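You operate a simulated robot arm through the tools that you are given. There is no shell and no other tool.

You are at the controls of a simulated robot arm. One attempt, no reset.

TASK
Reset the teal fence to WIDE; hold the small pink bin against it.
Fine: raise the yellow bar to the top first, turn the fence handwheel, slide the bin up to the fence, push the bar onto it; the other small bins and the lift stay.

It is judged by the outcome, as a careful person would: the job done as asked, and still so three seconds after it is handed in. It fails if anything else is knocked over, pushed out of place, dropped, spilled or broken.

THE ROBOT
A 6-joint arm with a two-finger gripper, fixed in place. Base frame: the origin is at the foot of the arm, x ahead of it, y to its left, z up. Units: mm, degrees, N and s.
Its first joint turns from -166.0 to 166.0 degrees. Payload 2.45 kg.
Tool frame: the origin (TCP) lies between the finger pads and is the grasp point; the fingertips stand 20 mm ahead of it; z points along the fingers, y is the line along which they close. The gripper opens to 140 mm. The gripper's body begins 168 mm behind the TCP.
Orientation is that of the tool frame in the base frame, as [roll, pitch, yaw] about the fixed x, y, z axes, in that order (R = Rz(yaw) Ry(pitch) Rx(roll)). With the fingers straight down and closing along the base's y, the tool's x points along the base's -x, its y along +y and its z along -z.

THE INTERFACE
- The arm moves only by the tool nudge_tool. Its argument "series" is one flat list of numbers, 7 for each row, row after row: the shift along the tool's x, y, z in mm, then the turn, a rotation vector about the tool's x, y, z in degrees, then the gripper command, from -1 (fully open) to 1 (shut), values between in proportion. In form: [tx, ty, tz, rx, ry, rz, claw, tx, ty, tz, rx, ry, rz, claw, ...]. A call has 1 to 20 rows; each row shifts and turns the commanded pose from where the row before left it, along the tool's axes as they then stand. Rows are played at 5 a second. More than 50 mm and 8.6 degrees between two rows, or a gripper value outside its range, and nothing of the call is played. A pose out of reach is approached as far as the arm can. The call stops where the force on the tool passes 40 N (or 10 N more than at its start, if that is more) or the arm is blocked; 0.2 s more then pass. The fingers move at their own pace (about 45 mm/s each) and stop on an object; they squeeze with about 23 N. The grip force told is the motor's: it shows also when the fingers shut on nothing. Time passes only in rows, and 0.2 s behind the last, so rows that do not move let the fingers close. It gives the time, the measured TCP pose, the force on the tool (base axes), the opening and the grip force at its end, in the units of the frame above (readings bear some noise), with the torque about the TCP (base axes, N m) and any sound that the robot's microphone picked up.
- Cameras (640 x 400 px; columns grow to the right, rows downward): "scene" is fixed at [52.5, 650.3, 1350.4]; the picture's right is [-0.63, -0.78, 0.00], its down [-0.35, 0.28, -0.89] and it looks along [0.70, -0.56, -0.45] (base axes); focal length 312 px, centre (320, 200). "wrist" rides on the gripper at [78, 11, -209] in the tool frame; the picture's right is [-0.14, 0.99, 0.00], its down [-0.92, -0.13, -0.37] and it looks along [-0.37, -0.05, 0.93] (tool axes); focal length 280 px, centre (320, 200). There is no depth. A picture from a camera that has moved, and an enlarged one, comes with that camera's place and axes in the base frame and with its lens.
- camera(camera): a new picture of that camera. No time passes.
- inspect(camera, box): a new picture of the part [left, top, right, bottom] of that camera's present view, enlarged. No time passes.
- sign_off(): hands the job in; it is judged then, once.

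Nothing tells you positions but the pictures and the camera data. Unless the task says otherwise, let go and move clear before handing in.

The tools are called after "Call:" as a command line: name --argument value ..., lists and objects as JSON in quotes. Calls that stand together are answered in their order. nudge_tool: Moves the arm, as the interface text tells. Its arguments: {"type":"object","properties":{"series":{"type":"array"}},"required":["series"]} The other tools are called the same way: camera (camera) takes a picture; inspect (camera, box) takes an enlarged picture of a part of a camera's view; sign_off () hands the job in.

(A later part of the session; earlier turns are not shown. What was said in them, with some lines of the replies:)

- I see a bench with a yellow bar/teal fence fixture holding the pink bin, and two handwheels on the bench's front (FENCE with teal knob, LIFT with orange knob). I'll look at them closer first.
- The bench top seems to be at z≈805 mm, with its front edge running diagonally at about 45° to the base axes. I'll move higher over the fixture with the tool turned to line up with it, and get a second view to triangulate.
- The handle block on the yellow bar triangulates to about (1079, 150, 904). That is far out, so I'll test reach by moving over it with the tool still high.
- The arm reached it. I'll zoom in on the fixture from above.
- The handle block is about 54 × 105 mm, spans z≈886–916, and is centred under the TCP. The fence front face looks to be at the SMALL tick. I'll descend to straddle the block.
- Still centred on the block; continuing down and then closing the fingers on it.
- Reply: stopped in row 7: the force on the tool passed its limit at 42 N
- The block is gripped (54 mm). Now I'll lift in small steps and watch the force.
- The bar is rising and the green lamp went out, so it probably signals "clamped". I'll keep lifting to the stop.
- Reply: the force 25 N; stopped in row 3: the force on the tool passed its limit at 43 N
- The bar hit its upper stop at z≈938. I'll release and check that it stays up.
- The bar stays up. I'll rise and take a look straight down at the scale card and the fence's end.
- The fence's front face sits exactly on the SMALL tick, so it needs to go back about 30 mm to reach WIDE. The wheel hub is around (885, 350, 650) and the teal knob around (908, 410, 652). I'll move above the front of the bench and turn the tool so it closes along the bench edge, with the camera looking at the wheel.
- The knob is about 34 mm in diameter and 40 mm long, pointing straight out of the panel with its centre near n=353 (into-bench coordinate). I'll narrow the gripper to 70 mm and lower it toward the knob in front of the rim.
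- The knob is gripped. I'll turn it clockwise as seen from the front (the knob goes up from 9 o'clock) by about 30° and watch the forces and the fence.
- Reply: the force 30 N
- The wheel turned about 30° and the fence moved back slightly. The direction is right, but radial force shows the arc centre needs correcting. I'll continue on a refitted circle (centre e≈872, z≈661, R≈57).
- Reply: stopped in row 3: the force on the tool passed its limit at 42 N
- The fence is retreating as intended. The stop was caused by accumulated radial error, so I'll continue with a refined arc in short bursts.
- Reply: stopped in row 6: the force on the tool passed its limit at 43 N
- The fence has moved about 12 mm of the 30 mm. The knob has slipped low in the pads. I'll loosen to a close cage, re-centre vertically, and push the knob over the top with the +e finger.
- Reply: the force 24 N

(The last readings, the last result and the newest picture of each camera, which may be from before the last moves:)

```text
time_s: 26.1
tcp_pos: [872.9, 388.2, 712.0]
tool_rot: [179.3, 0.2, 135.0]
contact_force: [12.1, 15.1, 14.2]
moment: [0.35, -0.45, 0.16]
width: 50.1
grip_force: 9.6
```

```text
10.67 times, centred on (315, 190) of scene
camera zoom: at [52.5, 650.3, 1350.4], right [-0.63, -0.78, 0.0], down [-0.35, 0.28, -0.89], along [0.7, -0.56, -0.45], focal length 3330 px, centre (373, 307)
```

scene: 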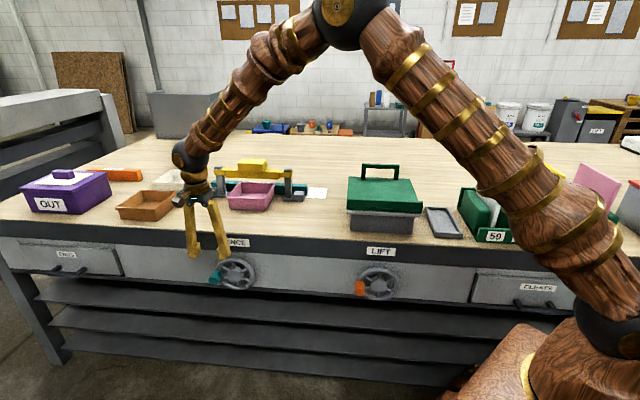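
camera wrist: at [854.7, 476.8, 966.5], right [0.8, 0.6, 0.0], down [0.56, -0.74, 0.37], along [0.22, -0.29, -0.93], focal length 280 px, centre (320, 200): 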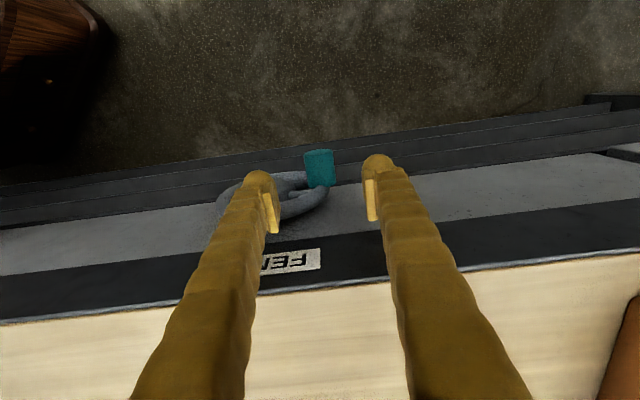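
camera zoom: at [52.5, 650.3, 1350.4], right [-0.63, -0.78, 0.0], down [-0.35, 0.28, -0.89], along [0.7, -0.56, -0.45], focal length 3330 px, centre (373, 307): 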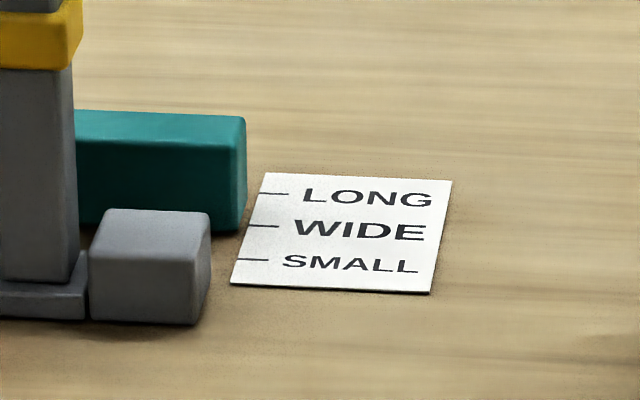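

The gripper yielded open when only one finger pushed. I'll re-centre on the knob and drive it with a full grip, in short arcs.

Call:
nudge_tool --series '[0, 8, 3, 0, 0, 0, 0.47, 0, 0, 0, 0, 0, 0, 1, 0, 0, 0, 0, 0, 0, 1, 0, 0, 0, 0, 0, 0, 1]'

Call:
inspect --camera "scene" --box '[215, 250, 275, 300]'

```text
time_s: 27.1
tcp_pos: [876.5, 394.3, 707.3]
tool_rot: [179.4, 0.2, 135.1]
contact_force: [-2.8, -9.6, -16.9]
moment: [-0.04, 0.04, -0.01]
width: 31.8
grip_force: 44.8
```

```text
8.00 times, centred on (245, 275) of scene
camera zoom: at [52.5, 650.3, 1350.4], right [-0.63, -0.78, 0.0], down [-0.35, 0.28, -0.89], along [0.7, -0.56, -0.45], focal length 2497 px, centre (920, -400)
```

zoom: 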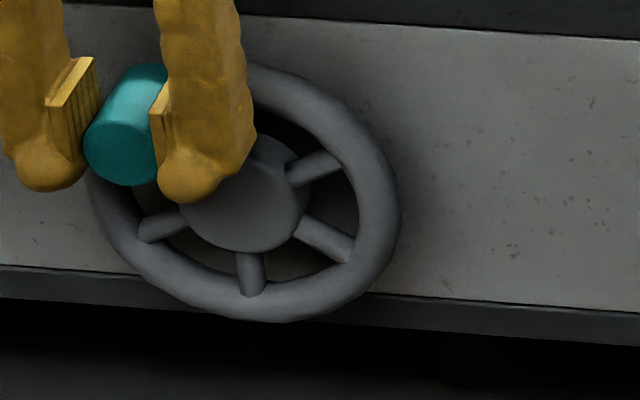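

Call:
nudge_tool --series '[0, -3.6, 0, 0, 0, 0, 1, 0, -3.7, -0.5, 0, 0, 0, 1, 0, -3.8, -1.2, 0, 0, 0, 1, 0, -3.8, -0.9, 0, 0, 0, 1, 0, 0, 0, 0, 0, 0, 1]'

Call:
inspect --camera "scene" --box '[215, 250, 275, 300]'

Call:
inspect --camera "scene" --box '[285, 175, 345, 205]'

```text
time_s: 28.3
tcp_pos: [866.4, 385.2, 712.8]
tool_rot: [179.3, 0.2, 135.1]
contact_force: [12.8, 12.9, 0.2]
moment: [0.37, -0.57, 0.18]
width: 31.2
grip_force: 44.6
```

```text
8.00 times, centred on (245, 275) of scene
camera zoom: at [52.5, 650.3, 1350.4], right [-0.63, -0.78, 0.0], down [-0.35, 0.28, -0.89], along [0.7, -0.56, -0.45], focal length 2497 px, centre (920, -400)
```

zoom: 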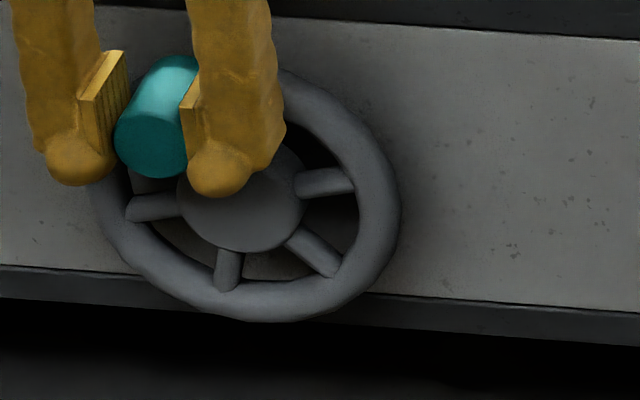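

```text
10.67 times, centred on (315, 190) of scene
camera zoom: at [52.5, 650.3, 1350.4], right [-0.63, -0.78, 0.0], down [-0.35, 0.28, -0.89], along [0.7, -0.56, -0.45], focal length 3330 px, centre (373, 307)
```

zoom: 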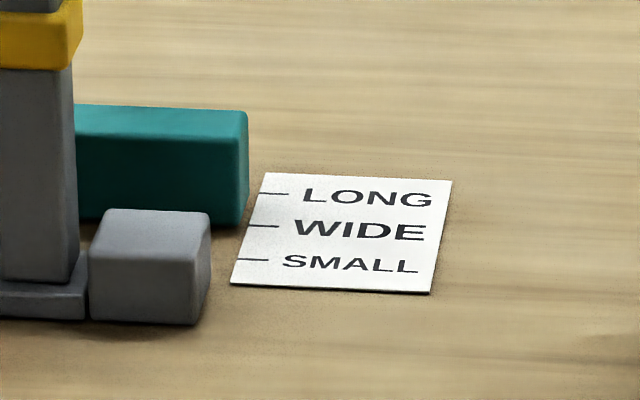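

Call:
nudge_tool --series '[0, -3.9, -0.6, 0, 0, 0, 1, 0, -3.9, -0.4, 0, 0, 0, 1, 0, -4, -0.1, 0, 0, 0, 1, 0, -4, 0.1, 0, 0, 0, 1, 0, -4, 0.3, 0, 0, 0, 1, 0, 0, 0, 0, 0, 0, 1]'

Call:
inspect --camera "scene" --box '[215, 250, 275, 300]'

Call:
inspect --camera "scene" --box '[285, 175, 345, 205]'

```text
time_s: 29.7
tcp_pos: [852.8, 369.7, 710.3]
tool_rot: [179.5, 0.2, 135.0]
contact_force: [2.0, 10.8, -4.3]
moment: [0.27, -0.36, 0.05]
width: 30.1
grip_force: 45.2
```

```text
8.00 times, centred on (245, 275) of scene
camera zoom: at [52.5, 650.3, 1350.4], right [-0.63, -0.78, 0.0], down [-0.35, 0.28, -0.89], along [0.7, -0.56, -0.45], focal length 2497 px, centre (920, -400)
```

zoom: 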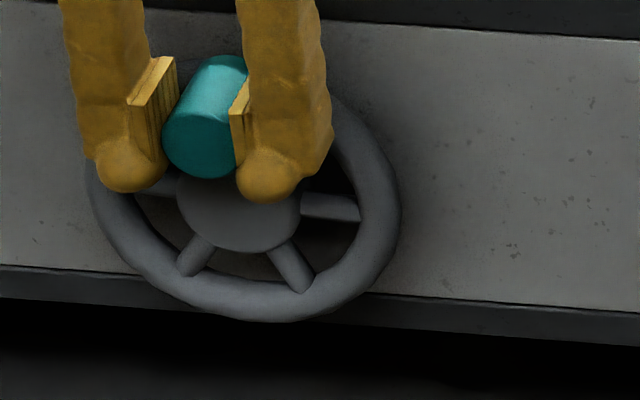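

```text
10.67 times, centred on (315, 190) of scene
camera zoom: at [52.5, 650.3, 1350.4], right [-0.63, -0.78, 0.0], down [-0.35, 0.28, -0.89], along [0.7, -0.56, -0.45], focal length 3330 px, centre (373, 307)
```

zoom: 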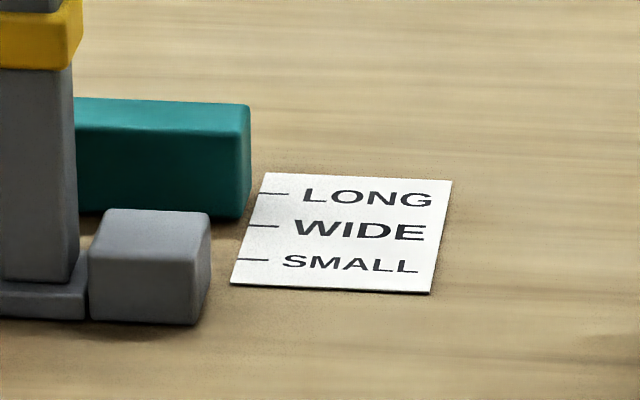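

The knob is just past the top (θ≈98°) and the fence looks near WIDE. I'll release, back up, and check the fence against the ticks from above.

Call:
nudge_tool --series '[0, 0, 0, 0, 0, 0, 0, 0, 0, 0, 0, 0, 0, 0, 0, 0, 0, 0, 0, 0, 0, 0, 0, -20, 0, 0, 0, 0, 0, 0, -48, 0, 0, 0, 0, 0, 0, -48, 0, 0, 0, 0, 0, 0, -48, 0, 0, 0, 0, 0, 0, -48, 0, 0, 0, 0, 0, 0, -48, 0, 0, 0, 0, 0, 0, -48, 0, 0, 0, 0, -39, -24, -10, 0, 0, 0, 0, -39, -24, 0, 0, 0, 0, 0, -39, -24, 0, 0, 0, 0, 0, -39, -24, 0, 0, 0, 0, 0, -39, -24, 0, 0, 0, 0, 0, -39, -24, 0, 0, 0, 0, 0, -39, -24, 0, 0, 0, 0, 0, -39, -24, 0, 0, 0, 0, 0, -39, -24, 0, 0, 0, 0, 0]'

Call:
camera --camera "wrist"

Call:
camera --camera "scene"

```text
time_s: 33.7
tcp_pos: [944.8, -32.2, 1027.8]
tool_rot: [179.3, 0.3, 135.1]
contact_force: [0.3, 0.6, 0.5]
moment: [-0.07, -0.01, 0.02]
width: 69.9
grip_force: 0.1
```

```text
taken
camera wrist: at [897.1, 29.3, 1235.4], right [0.8, 0.6, 0.01], down [0.56, -0.74, 0.37], along [0.23, -0.29, -0.93], focal length 280 px, centre (320, 200)
```

wrist: 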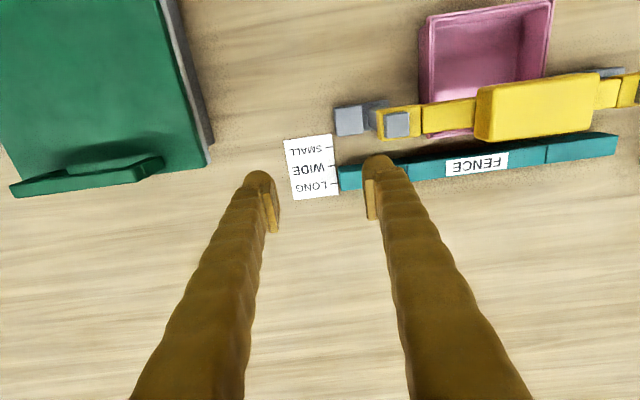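

```text
taken
```

scene: 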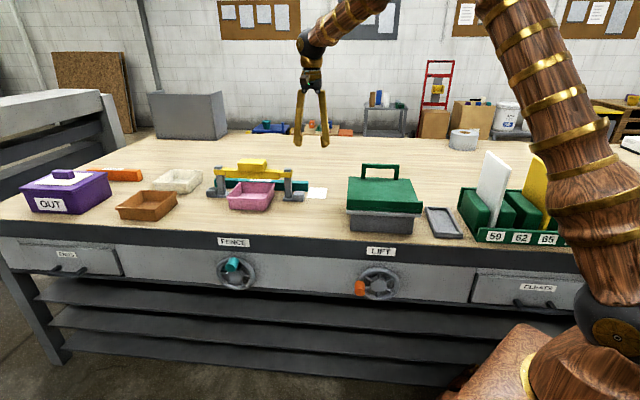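

Call:
inspect --camera "wrist" --box '[270, 120, 380, 210]'

Call:
inspect --camera "scene" --box '[285, 175, 345, 205]'

```text
4.44 times, centred on (325, 165) of wrist
camera zoom: at [897.1, 29.3, 1235.4], right [0.8, 0.6, 0.01], down [0.56, -0.74, 0.37], along [0.23, -0.29, -0.93], focal length 1246 px, centre (298, 356)
```

zoom: 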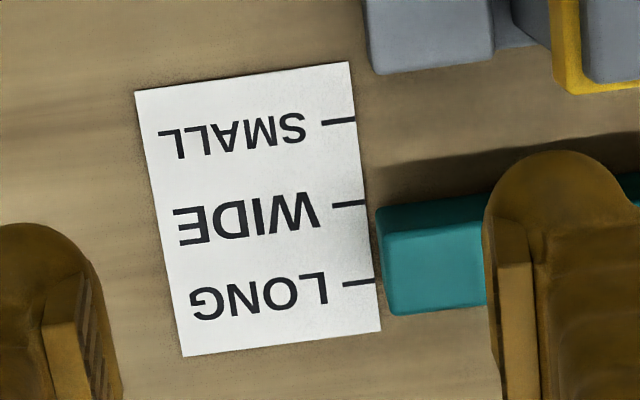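

```text
10.67 times, centred on (315, 190) of scene
camera zoom: at [52.5, 650.3, 1350.4], right [-0.63, -0.78, 0.0], down [-0.35, 0.28, -0.89], along [0.7, -0.56, -0.45], focal length 3330 px, centre (373, 307)
```

zoom: 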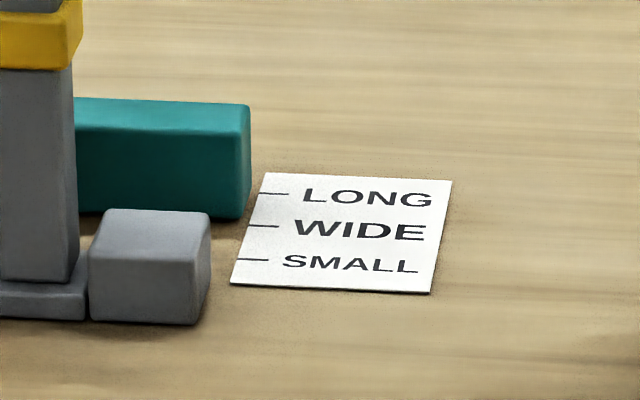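

Call:
inspect --camera "wrist" --box '[325, 150, 365, 200]'

```text
8.00 times, centred on (345, 175) of wrist
camera zoom: at [897.1, 29.3, 1235.4], right [0.8, 0.6, 0.01], down [0.56, -0.74, 0.37], along [0.23, -0.29, -0.93], focal length 2243 px, centre (120, 400)
```

zoom: 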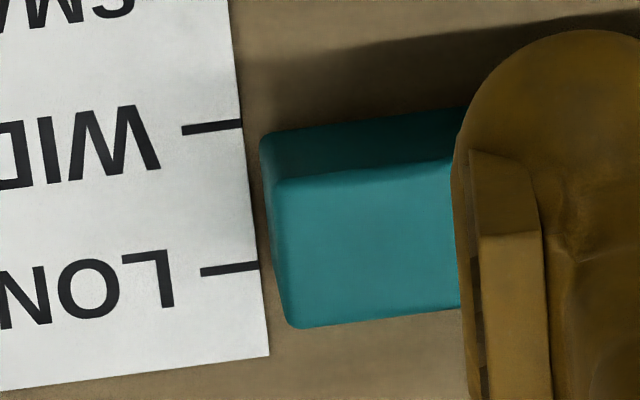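

Measurements put the fence front at WIDE within about 1–2 mm. I'll take one straight-down check to be sure.

Call:
nudge_tool --series '[-35, 8, 0, 0, 0, 0, -0.3, -35, 7, 0, 0, 0, 0, -0.3, -35, 5, 0, 0, 0, 0, -0.3, 0, 0, 0, 0, 0, 0, -0.3]'

Call:
camera --camera "wrist"

Call:
inspect --camera "wrist" --box '[280, 50, 360, 130]'

```text
time_s: 34.7
tcp_pos: [1034.6, -92.5, 1026.8]
tool_rot: [179.4, 0.2, 134.9]
contact_force: [-0.4, 0.8, 1.2]
moment: [-0.02, 0.0, -0.02]
width: 91.0
grip_force: 0.0
```

```text
taken
camera wrist: at [985.5, -30.9, 1234.6], right [0.8, 0.6, 0.01], down [0.56, -0.74, 0.37], along [0.23, -0.29, -0.93], focal length 280 px, centre (320, 200)
```

wrist: 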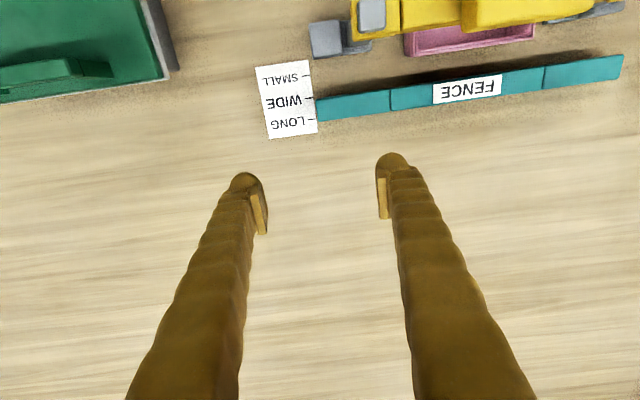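

```text
5.00 times, centred on (320, 90) of wrist
camera zoom: at [985.5, -30.9, 1234.6], right [0.8, 0.6, 0.01], down [0.56, -0.74, 0.37], along [0.23, -0.29, -0.93], focal length 1402 px, centre (320, 750)
```

zoom: 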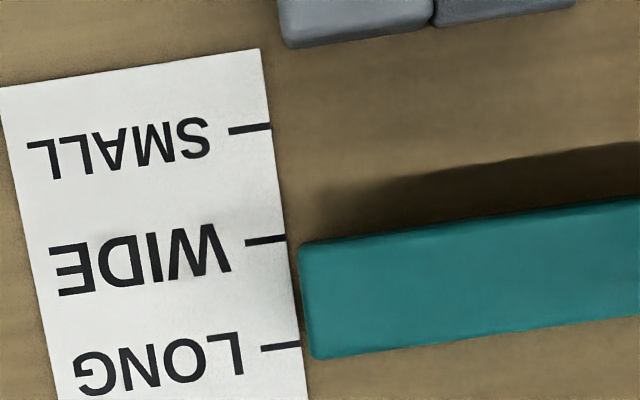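

The fence front now sits on WIDE to within about 1 mm. Next I'll go in front of the pink bin (front wall at n≈553, centre e≈872) with the fingers spread, so both tips can push it squarely.

Call:
nudge_tool --series '[38.9, 29.3, 0, 0, 0, 0, -0.3, 38.9, 29.3, 0, 0, 0, 0, -0.3, 38.9, 29.3, 0, 0, 0, 0, -0.3, 38.9, 29.3, 0, 0, 0, 0, -0.3, 38.9, 29.3, 0, 0, 0, 0, -0.3, 38.9, 29.3, 0, 0, 0, 0, -0.3, 38.9, 29.3, 0, 0, 0, 0, -0.3, 0, 0, 40, 0, 0, 0, -0.3, 0, 0, 40, 0, 0, 0, -0.3, 0, 0, 0, 0, 0, 0, -0.3]'

Call:
camera --camera "wrist"

Call:
inspect --camera "scene" --box '[190, 120, 350, 220]'

```text
time_s: 36.9
tcp_pos: [987.5, 246.0, 951.8]
tool_rot: [179.4, 0.2, 135.0]
contact_force: [-0.4, 0.3, 0.5]
moment: [-0.01, 0.0, -0.01]
width: 91.1
grip_force: 0.0
```

```text
taken
camera wrist: at [939.3, 307.4, 1158.5], right [0.8, 0.6, 0.01], down [0.56, -0.74, 0.37], along [0.23, -0.29, -0.93], focal length 280 px, centre (320, 200)
```

wrist: 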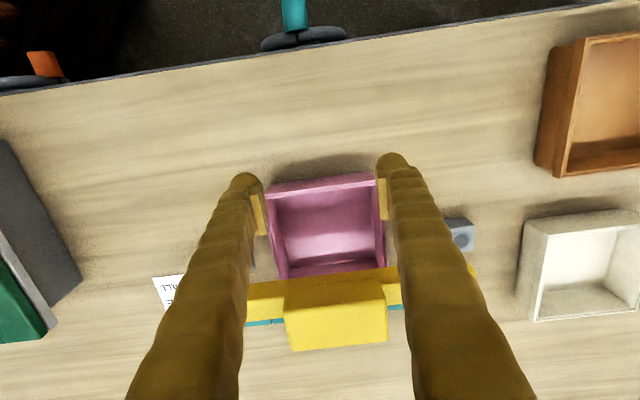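

```text
4.00 times, centred on (270, 170) of scene
camera zoom: at [52.5, 650.3, 1350.4], right [-0.63, -0.78, 0.0], down [-0.35, 0.28, -0.89], along [0.7, -0.56, -0.45], focal length 1249 px, centre (520, 320)
```

zoom: 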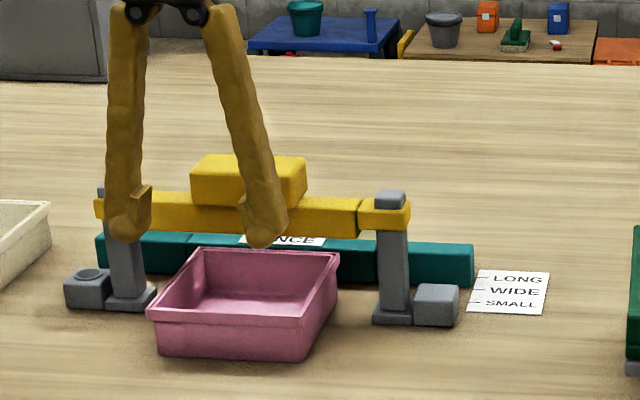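

Bin is centred between the spread fingers. I'll back off 12 mm toward the front for clearance and lower to just above the table.

Call:
nudge_tool --series '[12, 0, 30, 0, 0, 0, -0.3, 0, 0, 45, 0, 0, 0, -0.3, 0, 0, 40, 0, 0, 0, -0.3, 0, 0, 0, 0, 0, 0, -0.3]'

Call:
camera --camera "wrist"

Call:
inspect --camera "scene" --box '[190, 120, 350, 220]'

```text
time_s: 37.9
tcp_pos: [980.7, 253.4, 835.5]
tool_rot: [179.3, 0.3, 134.9]
contact_force: [-0.6, 0.0, 0.1]
moment: [0.03, -0.03, -0.01]
width: 91.0
grip_force: 0.1
```

```text
taken
camera wrist: at [931.8, 315.0, 1043.6], right [0.8, 0.6, 0.01], down [0.56, -0.74, 0.37], along [0.23, -0.29, -0.93], focal length 280 px, centre (320, 200)
```

wrist: 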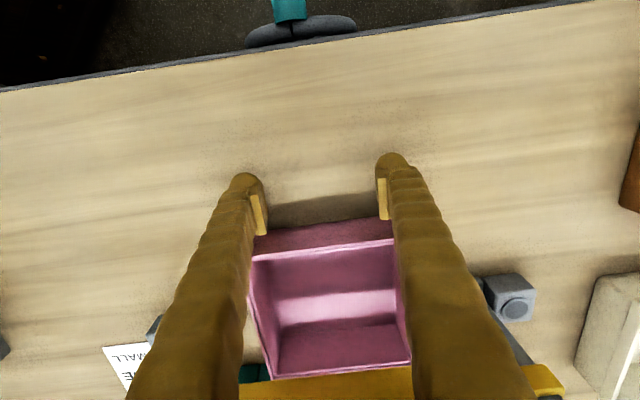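

```text
4.00 times, centred on (270, 170) of scene
camera zoom: at [52.5, 650.3, 1350.4], right [-0.63, -0.78, 0.0], down [-0.35, 0.28, -0.89], along [0.7, -0.56, -0.45], focal length 1249 px, centre (520, 320)
```

zoom: 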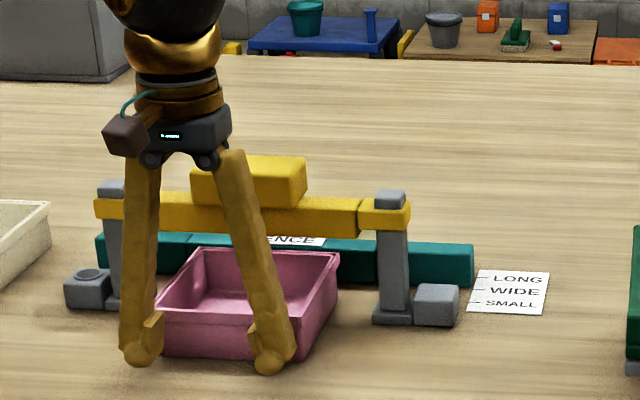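

Call:
nudge_tool --series '[-6, 0, 0, 0, 0, 0, -0.3, -6, 0, 0, 0, 0, 0, -0.3, -6, 0, 0, 0, 0, 0, -0.3, -5, 0, 0, 0, 0, 0, -0.3, -5, 0, 0, 0, 0, 0, -0.3, -5, 0, 0, 0, 0, 0, -0.3, -5, 0, 0, 0, 0, 0, -0.3, 0, 0, 0, 0, 0, 0, -0.3]'

Call:
camera --camera "wrist"

Call:
inspect --camera "scene" --box '[190, 120, 350, 220]'

```text
time_s: 39.7
tcp_pos: [1006.4, 228.3, 835.7]
tool_rot: [179.4, 0.2, 135.0]
contact_force: [-0.3, 0.1, 0.3]
moment: [-0.01, 0.03, -0.01]
width: 91.0
grip_force: 0.1
```

```text
taken
camera wrist: at [958.3, 289.4, 1043.1], right [0.8, 0.6, 0.01], down [0.56, -0.74, 0.37], along [0.23, -0.29, -0.93], focal length 280 px, centre (320, 200)
```

wrist: 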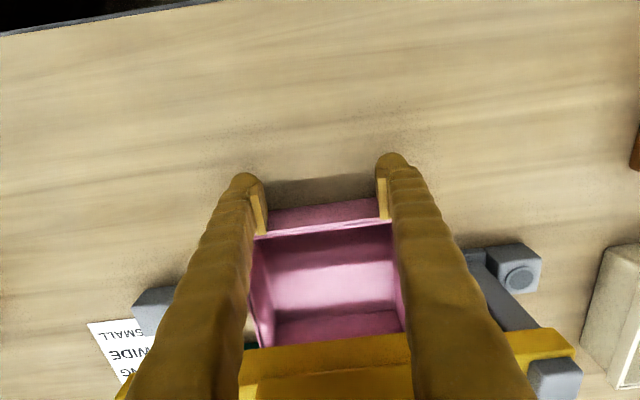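

```text
4.00 times, centred on (270, 170) of scene
camera zoom: at [52.5, 650.3, 1350.4], right [-0.63, -0.78, 0.0], down [-0.35, 0.28, -0.89], along [0.7, -0.56, -0.45], focal length 1249 px, centre (520, 320)
```

zoom: 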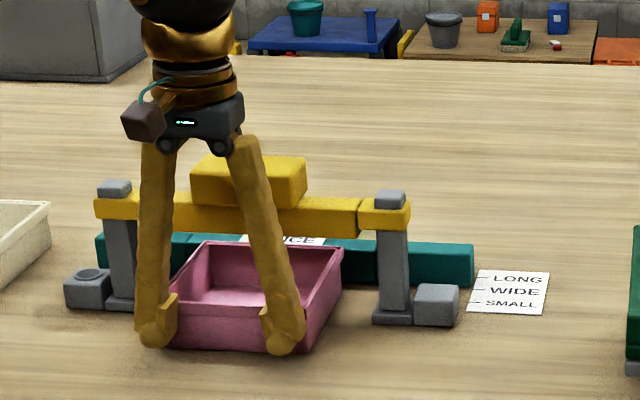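

The bin is sliding squarely. Continuing in smaller steps until it meets the fence.

Call:
nudge_tool --series '[-3, 0, 0, 0, 0, 0, -0.3, -3, 0, 0, 0, 0, 0, -0.3, -3, 0, 0, 0, 0, 0, -0.3, -2, 0, 0, 0, 0, 0, -0.3, 0, 0, 0, 0, 0, 0, -0.3]'

Call:
inspect --camera "scene" --box '[220, 165, 300, 215]'

```text
time_s: 40.9
tcp_pos: [1014.7, 219.5, 835.4]
tool_rot: [179.4, 0.3, 135.0]
contact_force: [-0.2, -0.1, -0.4]
moment: [0.0, 0.01, -0.01]
width: 91.0
grip_force: 0.0
```

```text
8.00 times, centred on (260, 190) of scene
camera zoom: at [52.5, 650.3, 1350.4], right [-0.63, -0.78, 0.0], down [-0.35, 0.28, -0.89], along [0.7, -0.56, -0.45], focal length 2497 px, centre (800, 280)
```

zoom: 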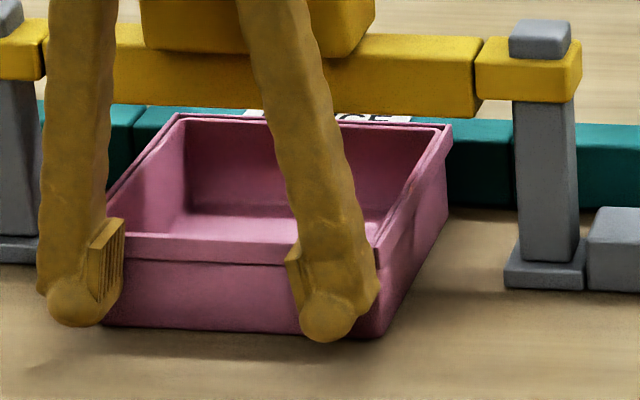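

Call:
nudge_tool --series '[-2, 0, 0, 0, 0, 0, -0.3, -1.5, 0, 0, 0, 0, 0, -0.3, 0, 0, 0, 0, 0, 0, -0.3]'

Call:
inspect --camera "scene" --box '[220, 165, 300, 215]'

Call:
camera --camera "wrist"

```text
time_s: 41.7
tcp_pos: [1017.7, 217.0, 833.4]
tool_rot: [179.4, 0.2, 135.1]
contact_force: [-0.8, 0.4, 0.0]
moment: [0.0, 0.01, 0.0]
width: 90.6
grip_force: 0.1
```

```text
8.00 times, centred on (260, 190) of scene
camera zoom: at [52.5, 650.3, 1350.4], right [-0.63, -0.78, 0.0], down [-0.35, 0.28, -0.89], along [0.7, -0.56, -0.45], focal length 2497 px, centre (800, 280)
```

zoom: 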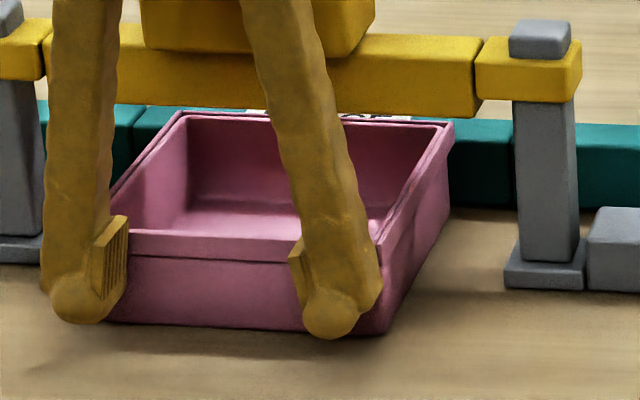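

```text
taken
camera wrist: at [967.8, 279.3, 1042.4], right [0.8, 0.6, 0.01], down [0.56, -0.74, 0.37], along [0.23, -0.29, -0.93], focal length 280 px, centre (320, 200)
```

wrist: 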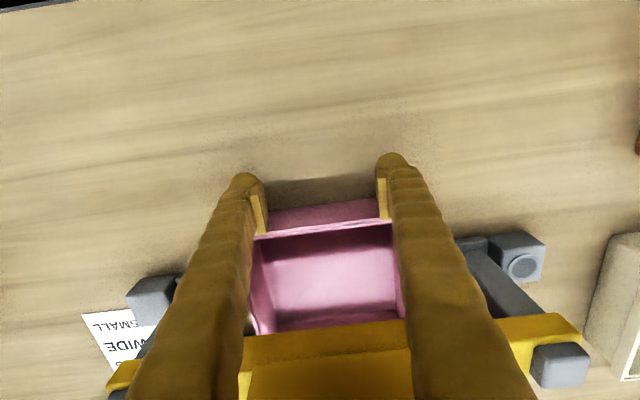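

Call:
nudge_tool --series '[-1.5, 0, 0, 0, 0, 0, -0.3, -1.5, 0, 0, 0, 0, 0, -0.3, 0, 0, 0, 0, 0, 0, -0.3]'

```text
time_s: 42.5
tcp_pos: [1018.8, 215.4, 835.5]
tool_rot: [179.4, 0.2, 135.0]
contact_force: [-1.7, -0.4, -0.4]
moment: [-0.01, 0.03, 0.01]
width: 90.7
grip_force: 0.1
```

Call:
nudge_tool --series '[-1.5, 0, 0, 0, 0, 0, -0.3, -1, 0, 0, 0, 0, 0, -0.3, 0, 0, 0, 0, 0, 0, -0.3]'

Call:
inspect --camera "scene" --box '[220, 165, 300, 215]'

```text
time_s: 43.3
tcp_pos: [1020.6, 213.5, 835.6]
tool_rot: [179.4, 0.2, 135.2]
contact_force: [-2.3, 3.5, -0.3]
moment: [0.02, 0.01, -0.04]
width: 91.2
grip_force: 0.1
```

```text
8.00 times, centred on (260, 190) of scene
camera zoom: at [52.5, 650.3, 1350.4], right [-0.63, -0.78, 0.0], down [-0.35, 0.28, -0.89], along [0.7, -0.56, -0.45], focal length 2497 px, centre (800, 280)
```

zoom: 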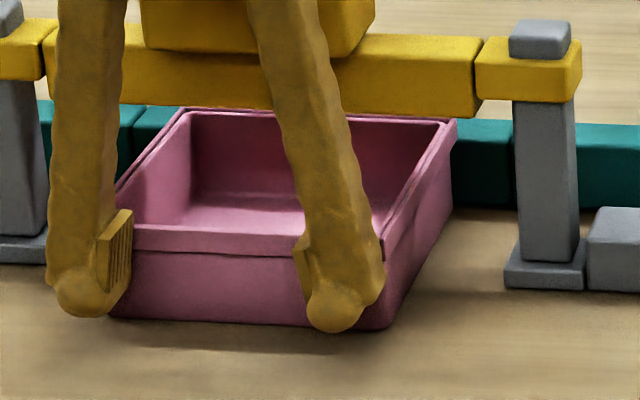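

Call:
nudge_tool --series '[-1, 0, 0, 0, 0, 0, -0.3, -0.5, 0, 0, 0, 0, 0, -0.3, 0, 0, 0, 0, 0, 0, -0.3]'

Call:
inspect --camera "scene" --box '[285, 175, 345, 205]'

```text
time_s: 44.1
tcp_pos: [1021.1, 214.1, 835.4]
tool_rot: [179.4, 0.2, 135.1]
contact_force: [-21.9, 14.0, 8.8]
moment: [-0.19, 0.22, -0.37]
width: 91.1
grip_force: 0.3
```

```text
10.67 times, centred on (315, 190) of scene
camera zoom: at [52.5, 650.3, 1350.4], right [-0.63, -0.78, 0.0], down [-0.35, 0.28, -0.89], along [0.7, -0.56, -0.45], focal length 3330 px, centre (373, 307)
```

zoom: 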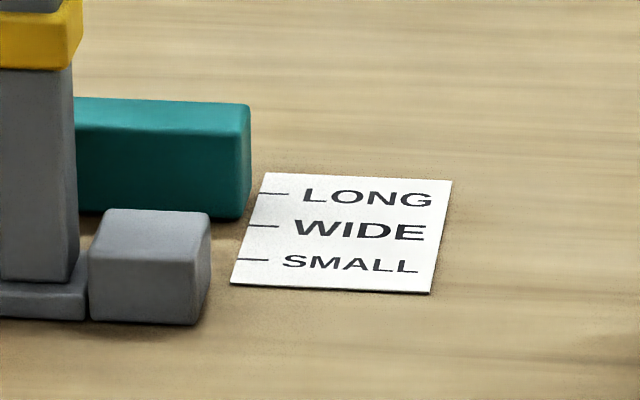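

The bin is firmly against the fence (about 26 N) and the fence did not shift. I'll back away, rise, close the fingers and go over the handle block to press the bar down.

Call:
nudge_tool --series '[3, 0, 0, 0, 0, 0, -0.3, 15, 0, 0, 0, 0, 0, -0.3, 25, 0, 0, 0, 0, 0, -0.3, 0, 0, -45, 0, 0, 0, -0.3, 0, 0, -45, 0, 0, 0, 0, 0, 0, -45, 0, 0, 0, 1, 0, 0, -45, 0, 0, 0, 1, 0, 0, -15, 0, 0, 0, 1, -45, -1, 0, 0, 0, 0, 1, -45, -1, 0, 0, 0, 0, 1, -44, -1, 0, 0, 0, 0, 1, 0, 0, 0, 0, 0, 0, 1]'

Call:
camera --camera "wrist"

Call:
inspect --camera "scene" --box '[190, 120, 350, 220]'

```text
time_s: 46.7
tcp_pos: [1083.1, 145.5, 1030.9]
tool_rot: [179.4, 0.2, 135.1]
contact_force: [0.4, -0.2, 0.7]
moment: [0.0, 0.02, -0.02]
width: 0.0
grip_force: 22.6
```

```text
taken
camera wrist: at [1034.1, 207.2, 1238.1], right [0.8, 0.6, 0.01], down [0.56, -0.74, 0.37], along [0.23, -0.29, -0.93], focal length 280 px, centre (320, 200)
```

wrist: 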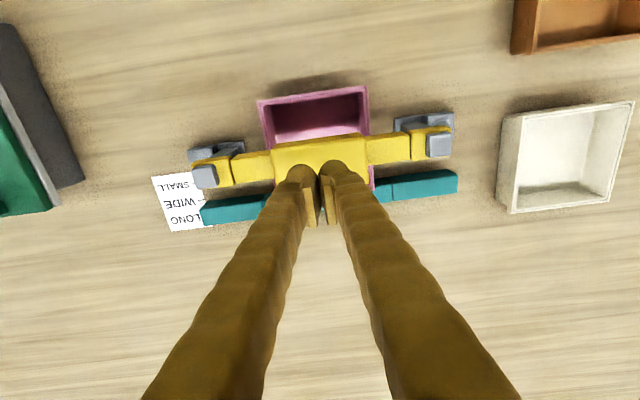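

```text
4.00 times, centred on (270, 170) of scene
camera zoom: at [52.5, 650.3, 1350.4], right [-0.63, -0.78, 0.0], down [-0.35, 0.28, -0.89], along [0.7, -0.56, -0.45], focal length 1249 px, centre (520, 320)
```

zoom: 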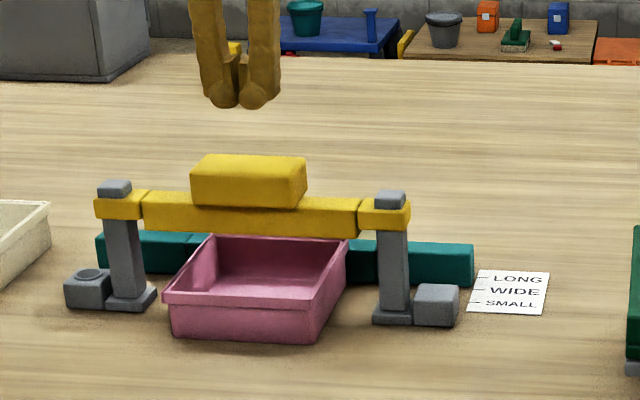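

Call:
nudge_tool --series '[0, 0, 30, 0, 0, 0, 1, 0, 0, 20, 0, 0, 0, 1, 0, 0, 5, 0, 0, 0, 1, 0, 0, 5, 0, 0, 0, 1, 0, 0, 5, 0, 0, 0, 1, 0, 0, 5, 0, 0, 0, 1, 0, 0, 0, 0, 0, 0, 1]'

Call:
inspect --camera "scene" --box '[190, 120, 350, 220]'

```text
time_s: 48.3
tcp_pos: [1082.4, 145.7, 960.0]
tool_rot: [179.5, 0.2, 135.1]
contact_force: [-0.5, -0.4, -0.8]
moment: [0.0, 0.02, -0.02]
width: 0.0
grip_force: 22.9
```

```text
4.00 times, centred on (270, 170) of scene
camera zoom: at [52.5, 650.3, 1350.4], right [-0.63, -0.78, 0.0], down [-0.35, 0.28, -0.89], along [0.7, -0.56, -0.45], focal length 1249 px, centre (520, 320)
```

zoom: 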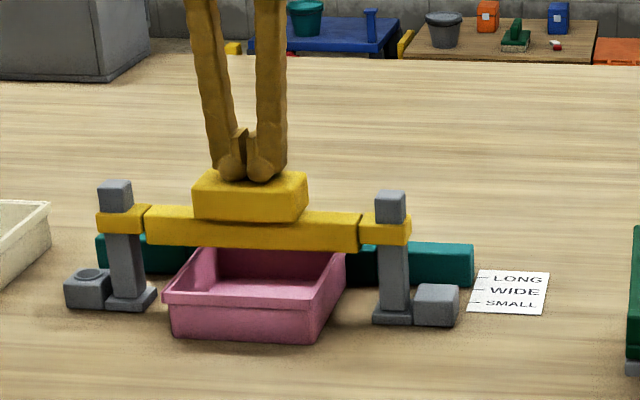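

The bar is moving down smoothly. Continuing until it seats on the bin.

Call:
nudge_tool --series '[0, 0, 4, 0, 0, 0, 1, 0, 0, 4, 0, 0, 0, 1, 0, 0, 4, 0, 0, 0, 1, 0, 0, 3, 0, 0, 0, 1, 0, 0, 2, 0, 0, 0, 1, 0, 0, 2, 0, 0, 0, 1, 0, 0, 0, 0, 0, 0, 1]'

Call:
inspect --camera "scene" --box '[190, 120, 350, 220]'

```text
time_s: 49.9
tcp_pos: [1083.0, 146.5, 941.9]
tool_rot: [179.4, 0.2, 135.1]
contact_force: [0.2, 0.3, -0.4]
moment: [-0.04, 0.02, 0.0]
width: 0.2
grip_force: 23.4
```

```text
4.00 times, centred on (270, 170) of scene
camera zoom: at [52.5, 650.3, 1350.4], right [-0.63, -0.78, 0.0], down [-0.35, 0.28, -0.89], along [0.7, -0.56, -0.45], focal length 1249 px, centre (520, 320)
```

zoom: 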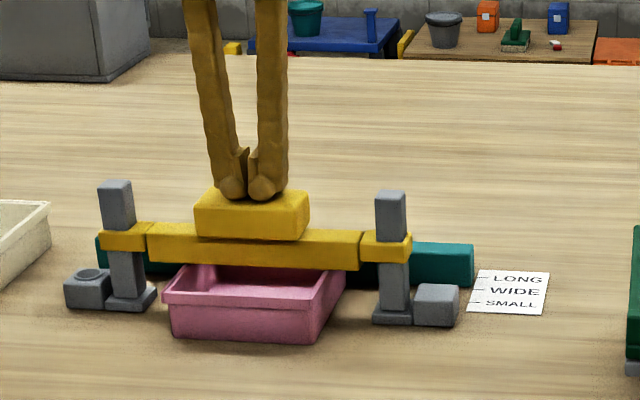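

Call:
nudge_tool --series '[0, 0, 2, 0, 0, 0, 1, 0, 0, 1.5, 0, 0, 0, 1, 0, 0, 1, 0, 0, 0, 1, 0, 0, 1, 0, 0, 0, 1, 0, 0, 0, 0, 0, 0, 1]'

Call:
inspect --camera "scene" --box '[190, 150, 350, 250]'

```text
time_s: 51.1
tcp_pos: [1083.7, 144.9, 937.2]
tool_rot: [179.3, 0.3, 135.1]
contact_force: [3.1, -0.2, 17.6]
moment: [-0.03, 0.03, -0.01]
width: 6.1
grip_force: 30.2
```

```text
4.00 times, centred on (270, 200) of scene
camera zoom: at [52.5, 650.3, 1350.4], right [-0.63, -0.78, 0.0], down [-0.35, 0.28, -0.89], along [0.7, -0.56, -0.45], focal length 1249 px, centre (520, 200)
```

zoom: 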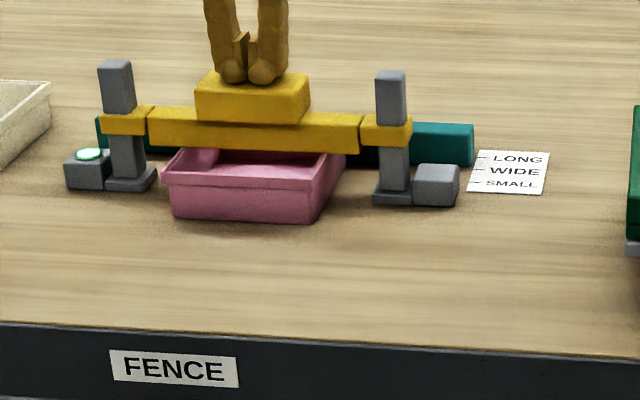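

The lamp is green and the bar is seated (17.6 N). I'll press slightly more, then lift off and check that it holds.

Call:
nudge_tool --series '[0, 0, 0.8, 0, 0, 0, 1, 0, 0, 0, 0, 0, 0, 1, 0, 0, -3, 0, 0, 0, 1, 0, 0, -20, 0, 0, 0, 1, 0, 0, -45, 0, 0, 0, 1, 0, 0, -45, 0, 0, 0, 1, 0, 0, -45, 0, 0, 0, 1, 0, 0, 0, 0, 0, 0, 1]'

Call:
camera --camera "wrist"

Call:
inspect --camera "scene" --box '[210, 160, 290, 210]'

Call:
inspect --camera "wrist" --box '[140, 60, 480, 260]'

```text
time_s: 52.9
tcp_pos: [1081.3, 143.5, 1091.5]
tool_rot: [179.4, 0.2, 135.0]
contact_force: [0.0, 0.1, 0.1]
moment: [-0.01, -0.01, 0.0]
width: 0.0
grip_force: 29.7
```

```text
taken
camera wrist: at [1031.8, 205.6, 1299.7], right [0.8, 0.6, 0.01], down [0.56, -0.74, 0.37], along [0.23, -0.29, -0.93], focal length 280 px, centre (320, 200)
```

wrist: 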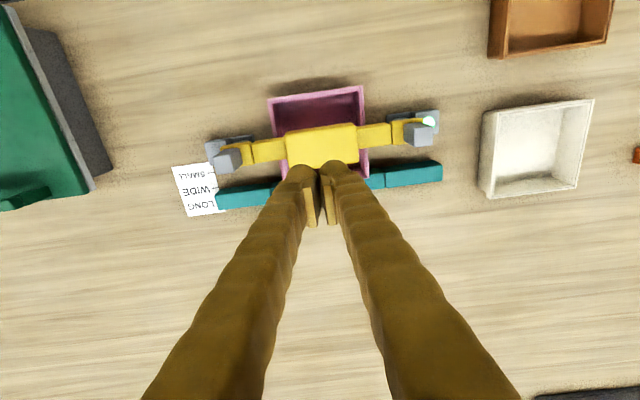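

```text
8.00 times, centred on (250, 185) of scene
camera zoom: at [52.5, 650.3, 1350.4], right [-0.63, -0.78, 0.0], down [-0.35, 0.28, -0.89], along [0.7, -0.56, -0.45], focal length 2497 px, centre (880, 320)
```

zoom: 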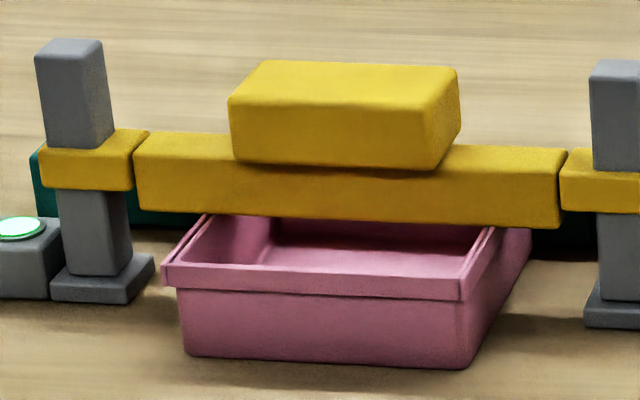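

```text
1.88 times, centred on (310, 160) of wrist
camera zoom: at [1031.8, 205.6, 1299.7], right [0.8, 0.6, 0.01], down [0.56, -0.74, 0.37], along [0.23, -0.29, -0.93], focal length 528 px, centre (339, 275)
```

zoom: 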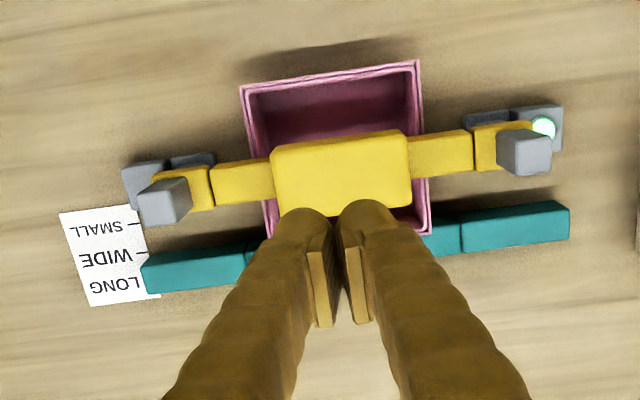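

Bar stays down and lamp remains green. I'll shift sideways to check that the bin is flush to the fence and the fence is still on WIDE.

Call:
nudge_tool --series '[0, -45, 0, 0, 0, 0, 1, 0, -45, 0, 0, 0, 0, 1, 0, -45, 0, 0, 0, 0, 1, 0, 0, 0, 0, 0, 0, 1]'

Call:
camera --camera "wrist"

Call:
inspect --camera "wrist" --box '[340, 60, 580, 210]'

Call:
inspect --camera "scene" --box '[285, 175, 345, 205]'

```text
time_s: 53.9
tcp_pos: [986.5, 47.3, 1091.5]
tool_rot: [179.4, 0.2, 135.1]
contact_force: [-0.4, -0.1, -0.6]
moment: [-0.01, 0.0, -0.03]
width: 0.0
grip_force: 29.3
```

```text
taken
camera wrist: at [937.4, 109.6, 1299.7], right [0.8, 0.6, 0.01], down [0.56, -0.74, 0.37], along [0.23, -0.29, -0.93], focal length 280 px, centre (320, 200)
```

wrist: 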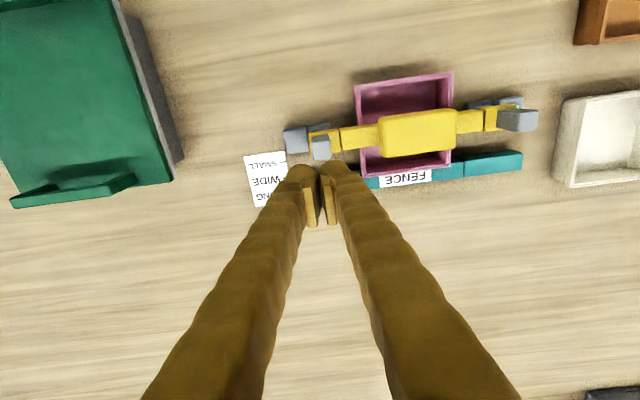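

```text
2.67 times, centred on (460, 135) of wrist
camera zoom: at [937.4, 109.6, 1299.7], right [0.8, 0.6, 0.01], down [0.56, -0.74, 0.37], along [0.23, -0.29, -0.93], focal length 748 px, centre (-53, 373)
```

zoom: 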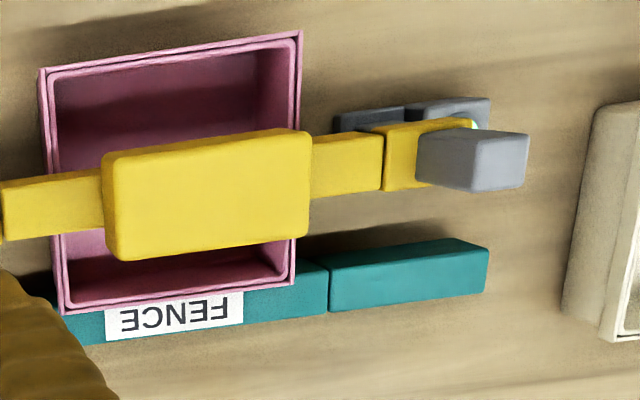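

```text
10.67 times, centred on (315, 190) of scene
camera zoom: at [52.5, 650.3, 1350.4], right [-0.63, -0.78, 0.0], down [-0.35, 0.28, -0.89], along [0.7, -0.56, -0.45], focal length 3330 px, centre (373, 307)
```

zoom: 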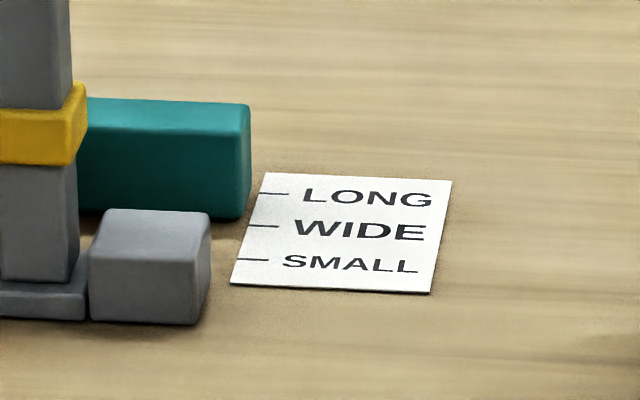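

Call:
nudge_tool --series '[40, 0, -20, 0, 0, 0, 1, 40, 0, -20, 0, 0, 0, 1, 40, 0, -20, 0, 0, 0, 1, 40, 0, 0, 0, 0, 0, 1, 0, 0, 0, 0, 0, 0, 1, 0, 0, 0, 0, 0, 0, 1, 0, 0, 0, 0, 0, 0, 1, 0, 0, 0, 0, 0, 0, 1, 0, 0, 0, 0, 0, 0, 1, 0, 0, 0, 0, 0, 0, 1]'

Call:
camera --camera "scene"

Call:
camera --camera "wrist"

Call:
inspect --camera "scene" --box '[190, 150, 350, 250]'

```text
time_s: 56.1
tcp_pos: [871.0, 161.2, 1152.5]
tool_rot: [179.4, 0.1, 135.2]
contact_force: [0.6, -0.1, 0.5]
moment: [0.01, -0.06, -0.04]
width: 0.1
grip_force: 29.5
```

```text
taken
```

scene: 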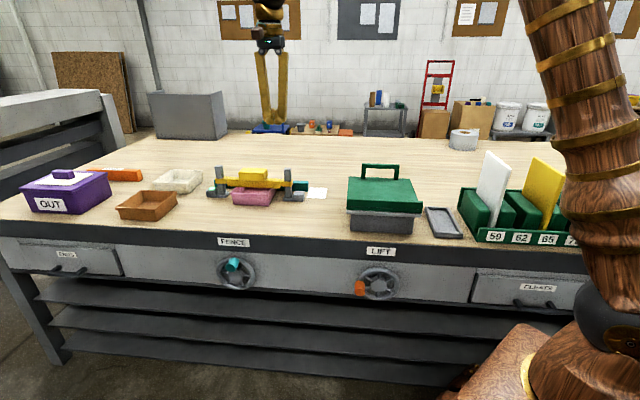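

```text
taken
camera wrist: at [822.9, 222.7, 1359.8], right [0.8, 0.6, 0.01], down [0.56, -0.74, 0.37], along [0.23, -0.29, -0.93], focal length 280 px, centre (320, 200)
```

wrist: 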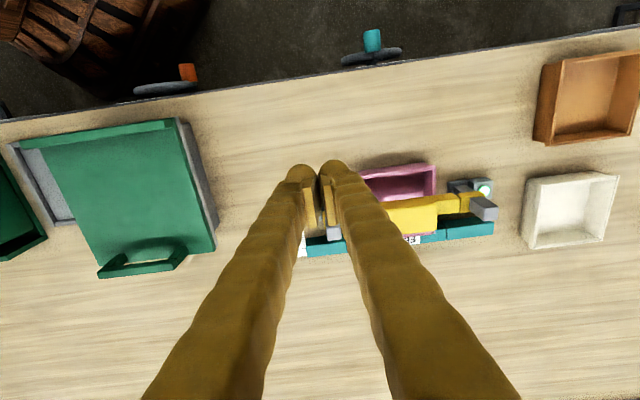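

```text
4.00 times, centred on (270, 200) of scene
camera zoom: at [52.5, 650.3, 1350.4], right [-0.63, -0.78, 0.0], down [-0.35, 0.28, -0.89], along [0.7, -0.56, -0.45], focal length 1249 px, centre (520, 200)
```

zoom: 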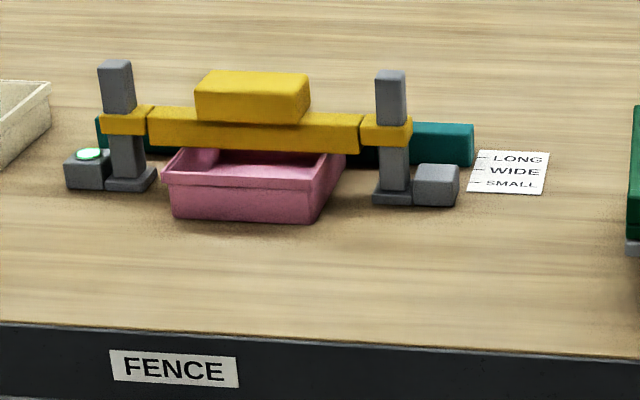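

The fence is on WIDE and the pink bin is flush against it. The bar is seated on the bin with the lamp green, and the other bins and the lift are undisturbed. The arm is clear, so I'm handing in.

Call:
sign_off

```text
The job is handed in.
```

The teal fence is set to WIDE and the pink bin is held against it by the yellow bar. I've handed the job in.

- **Fence:** I raised the bar to its top stop, then turned the FENCE handwheel clockwise. That moved the fence's front face from the SMALL tick to the WIDE tick, within about 1 mm as measured from above. I took the front face as the reference because it started exactly on SMALL.
- **Bin:** I pushed it squarely back until it met the fence, at about 26 N. The fence did not shift.
- **Bar:** I pressed it down onto the bin until it seated. The green lamp, which went out when I raised the bar, came back on and stayed on after I lifted away.
- **Everything else:** In the last pictures the other small bins and the LIFT wheel look unmoved, nothing is knocked over, and the arm is clear of the bench.
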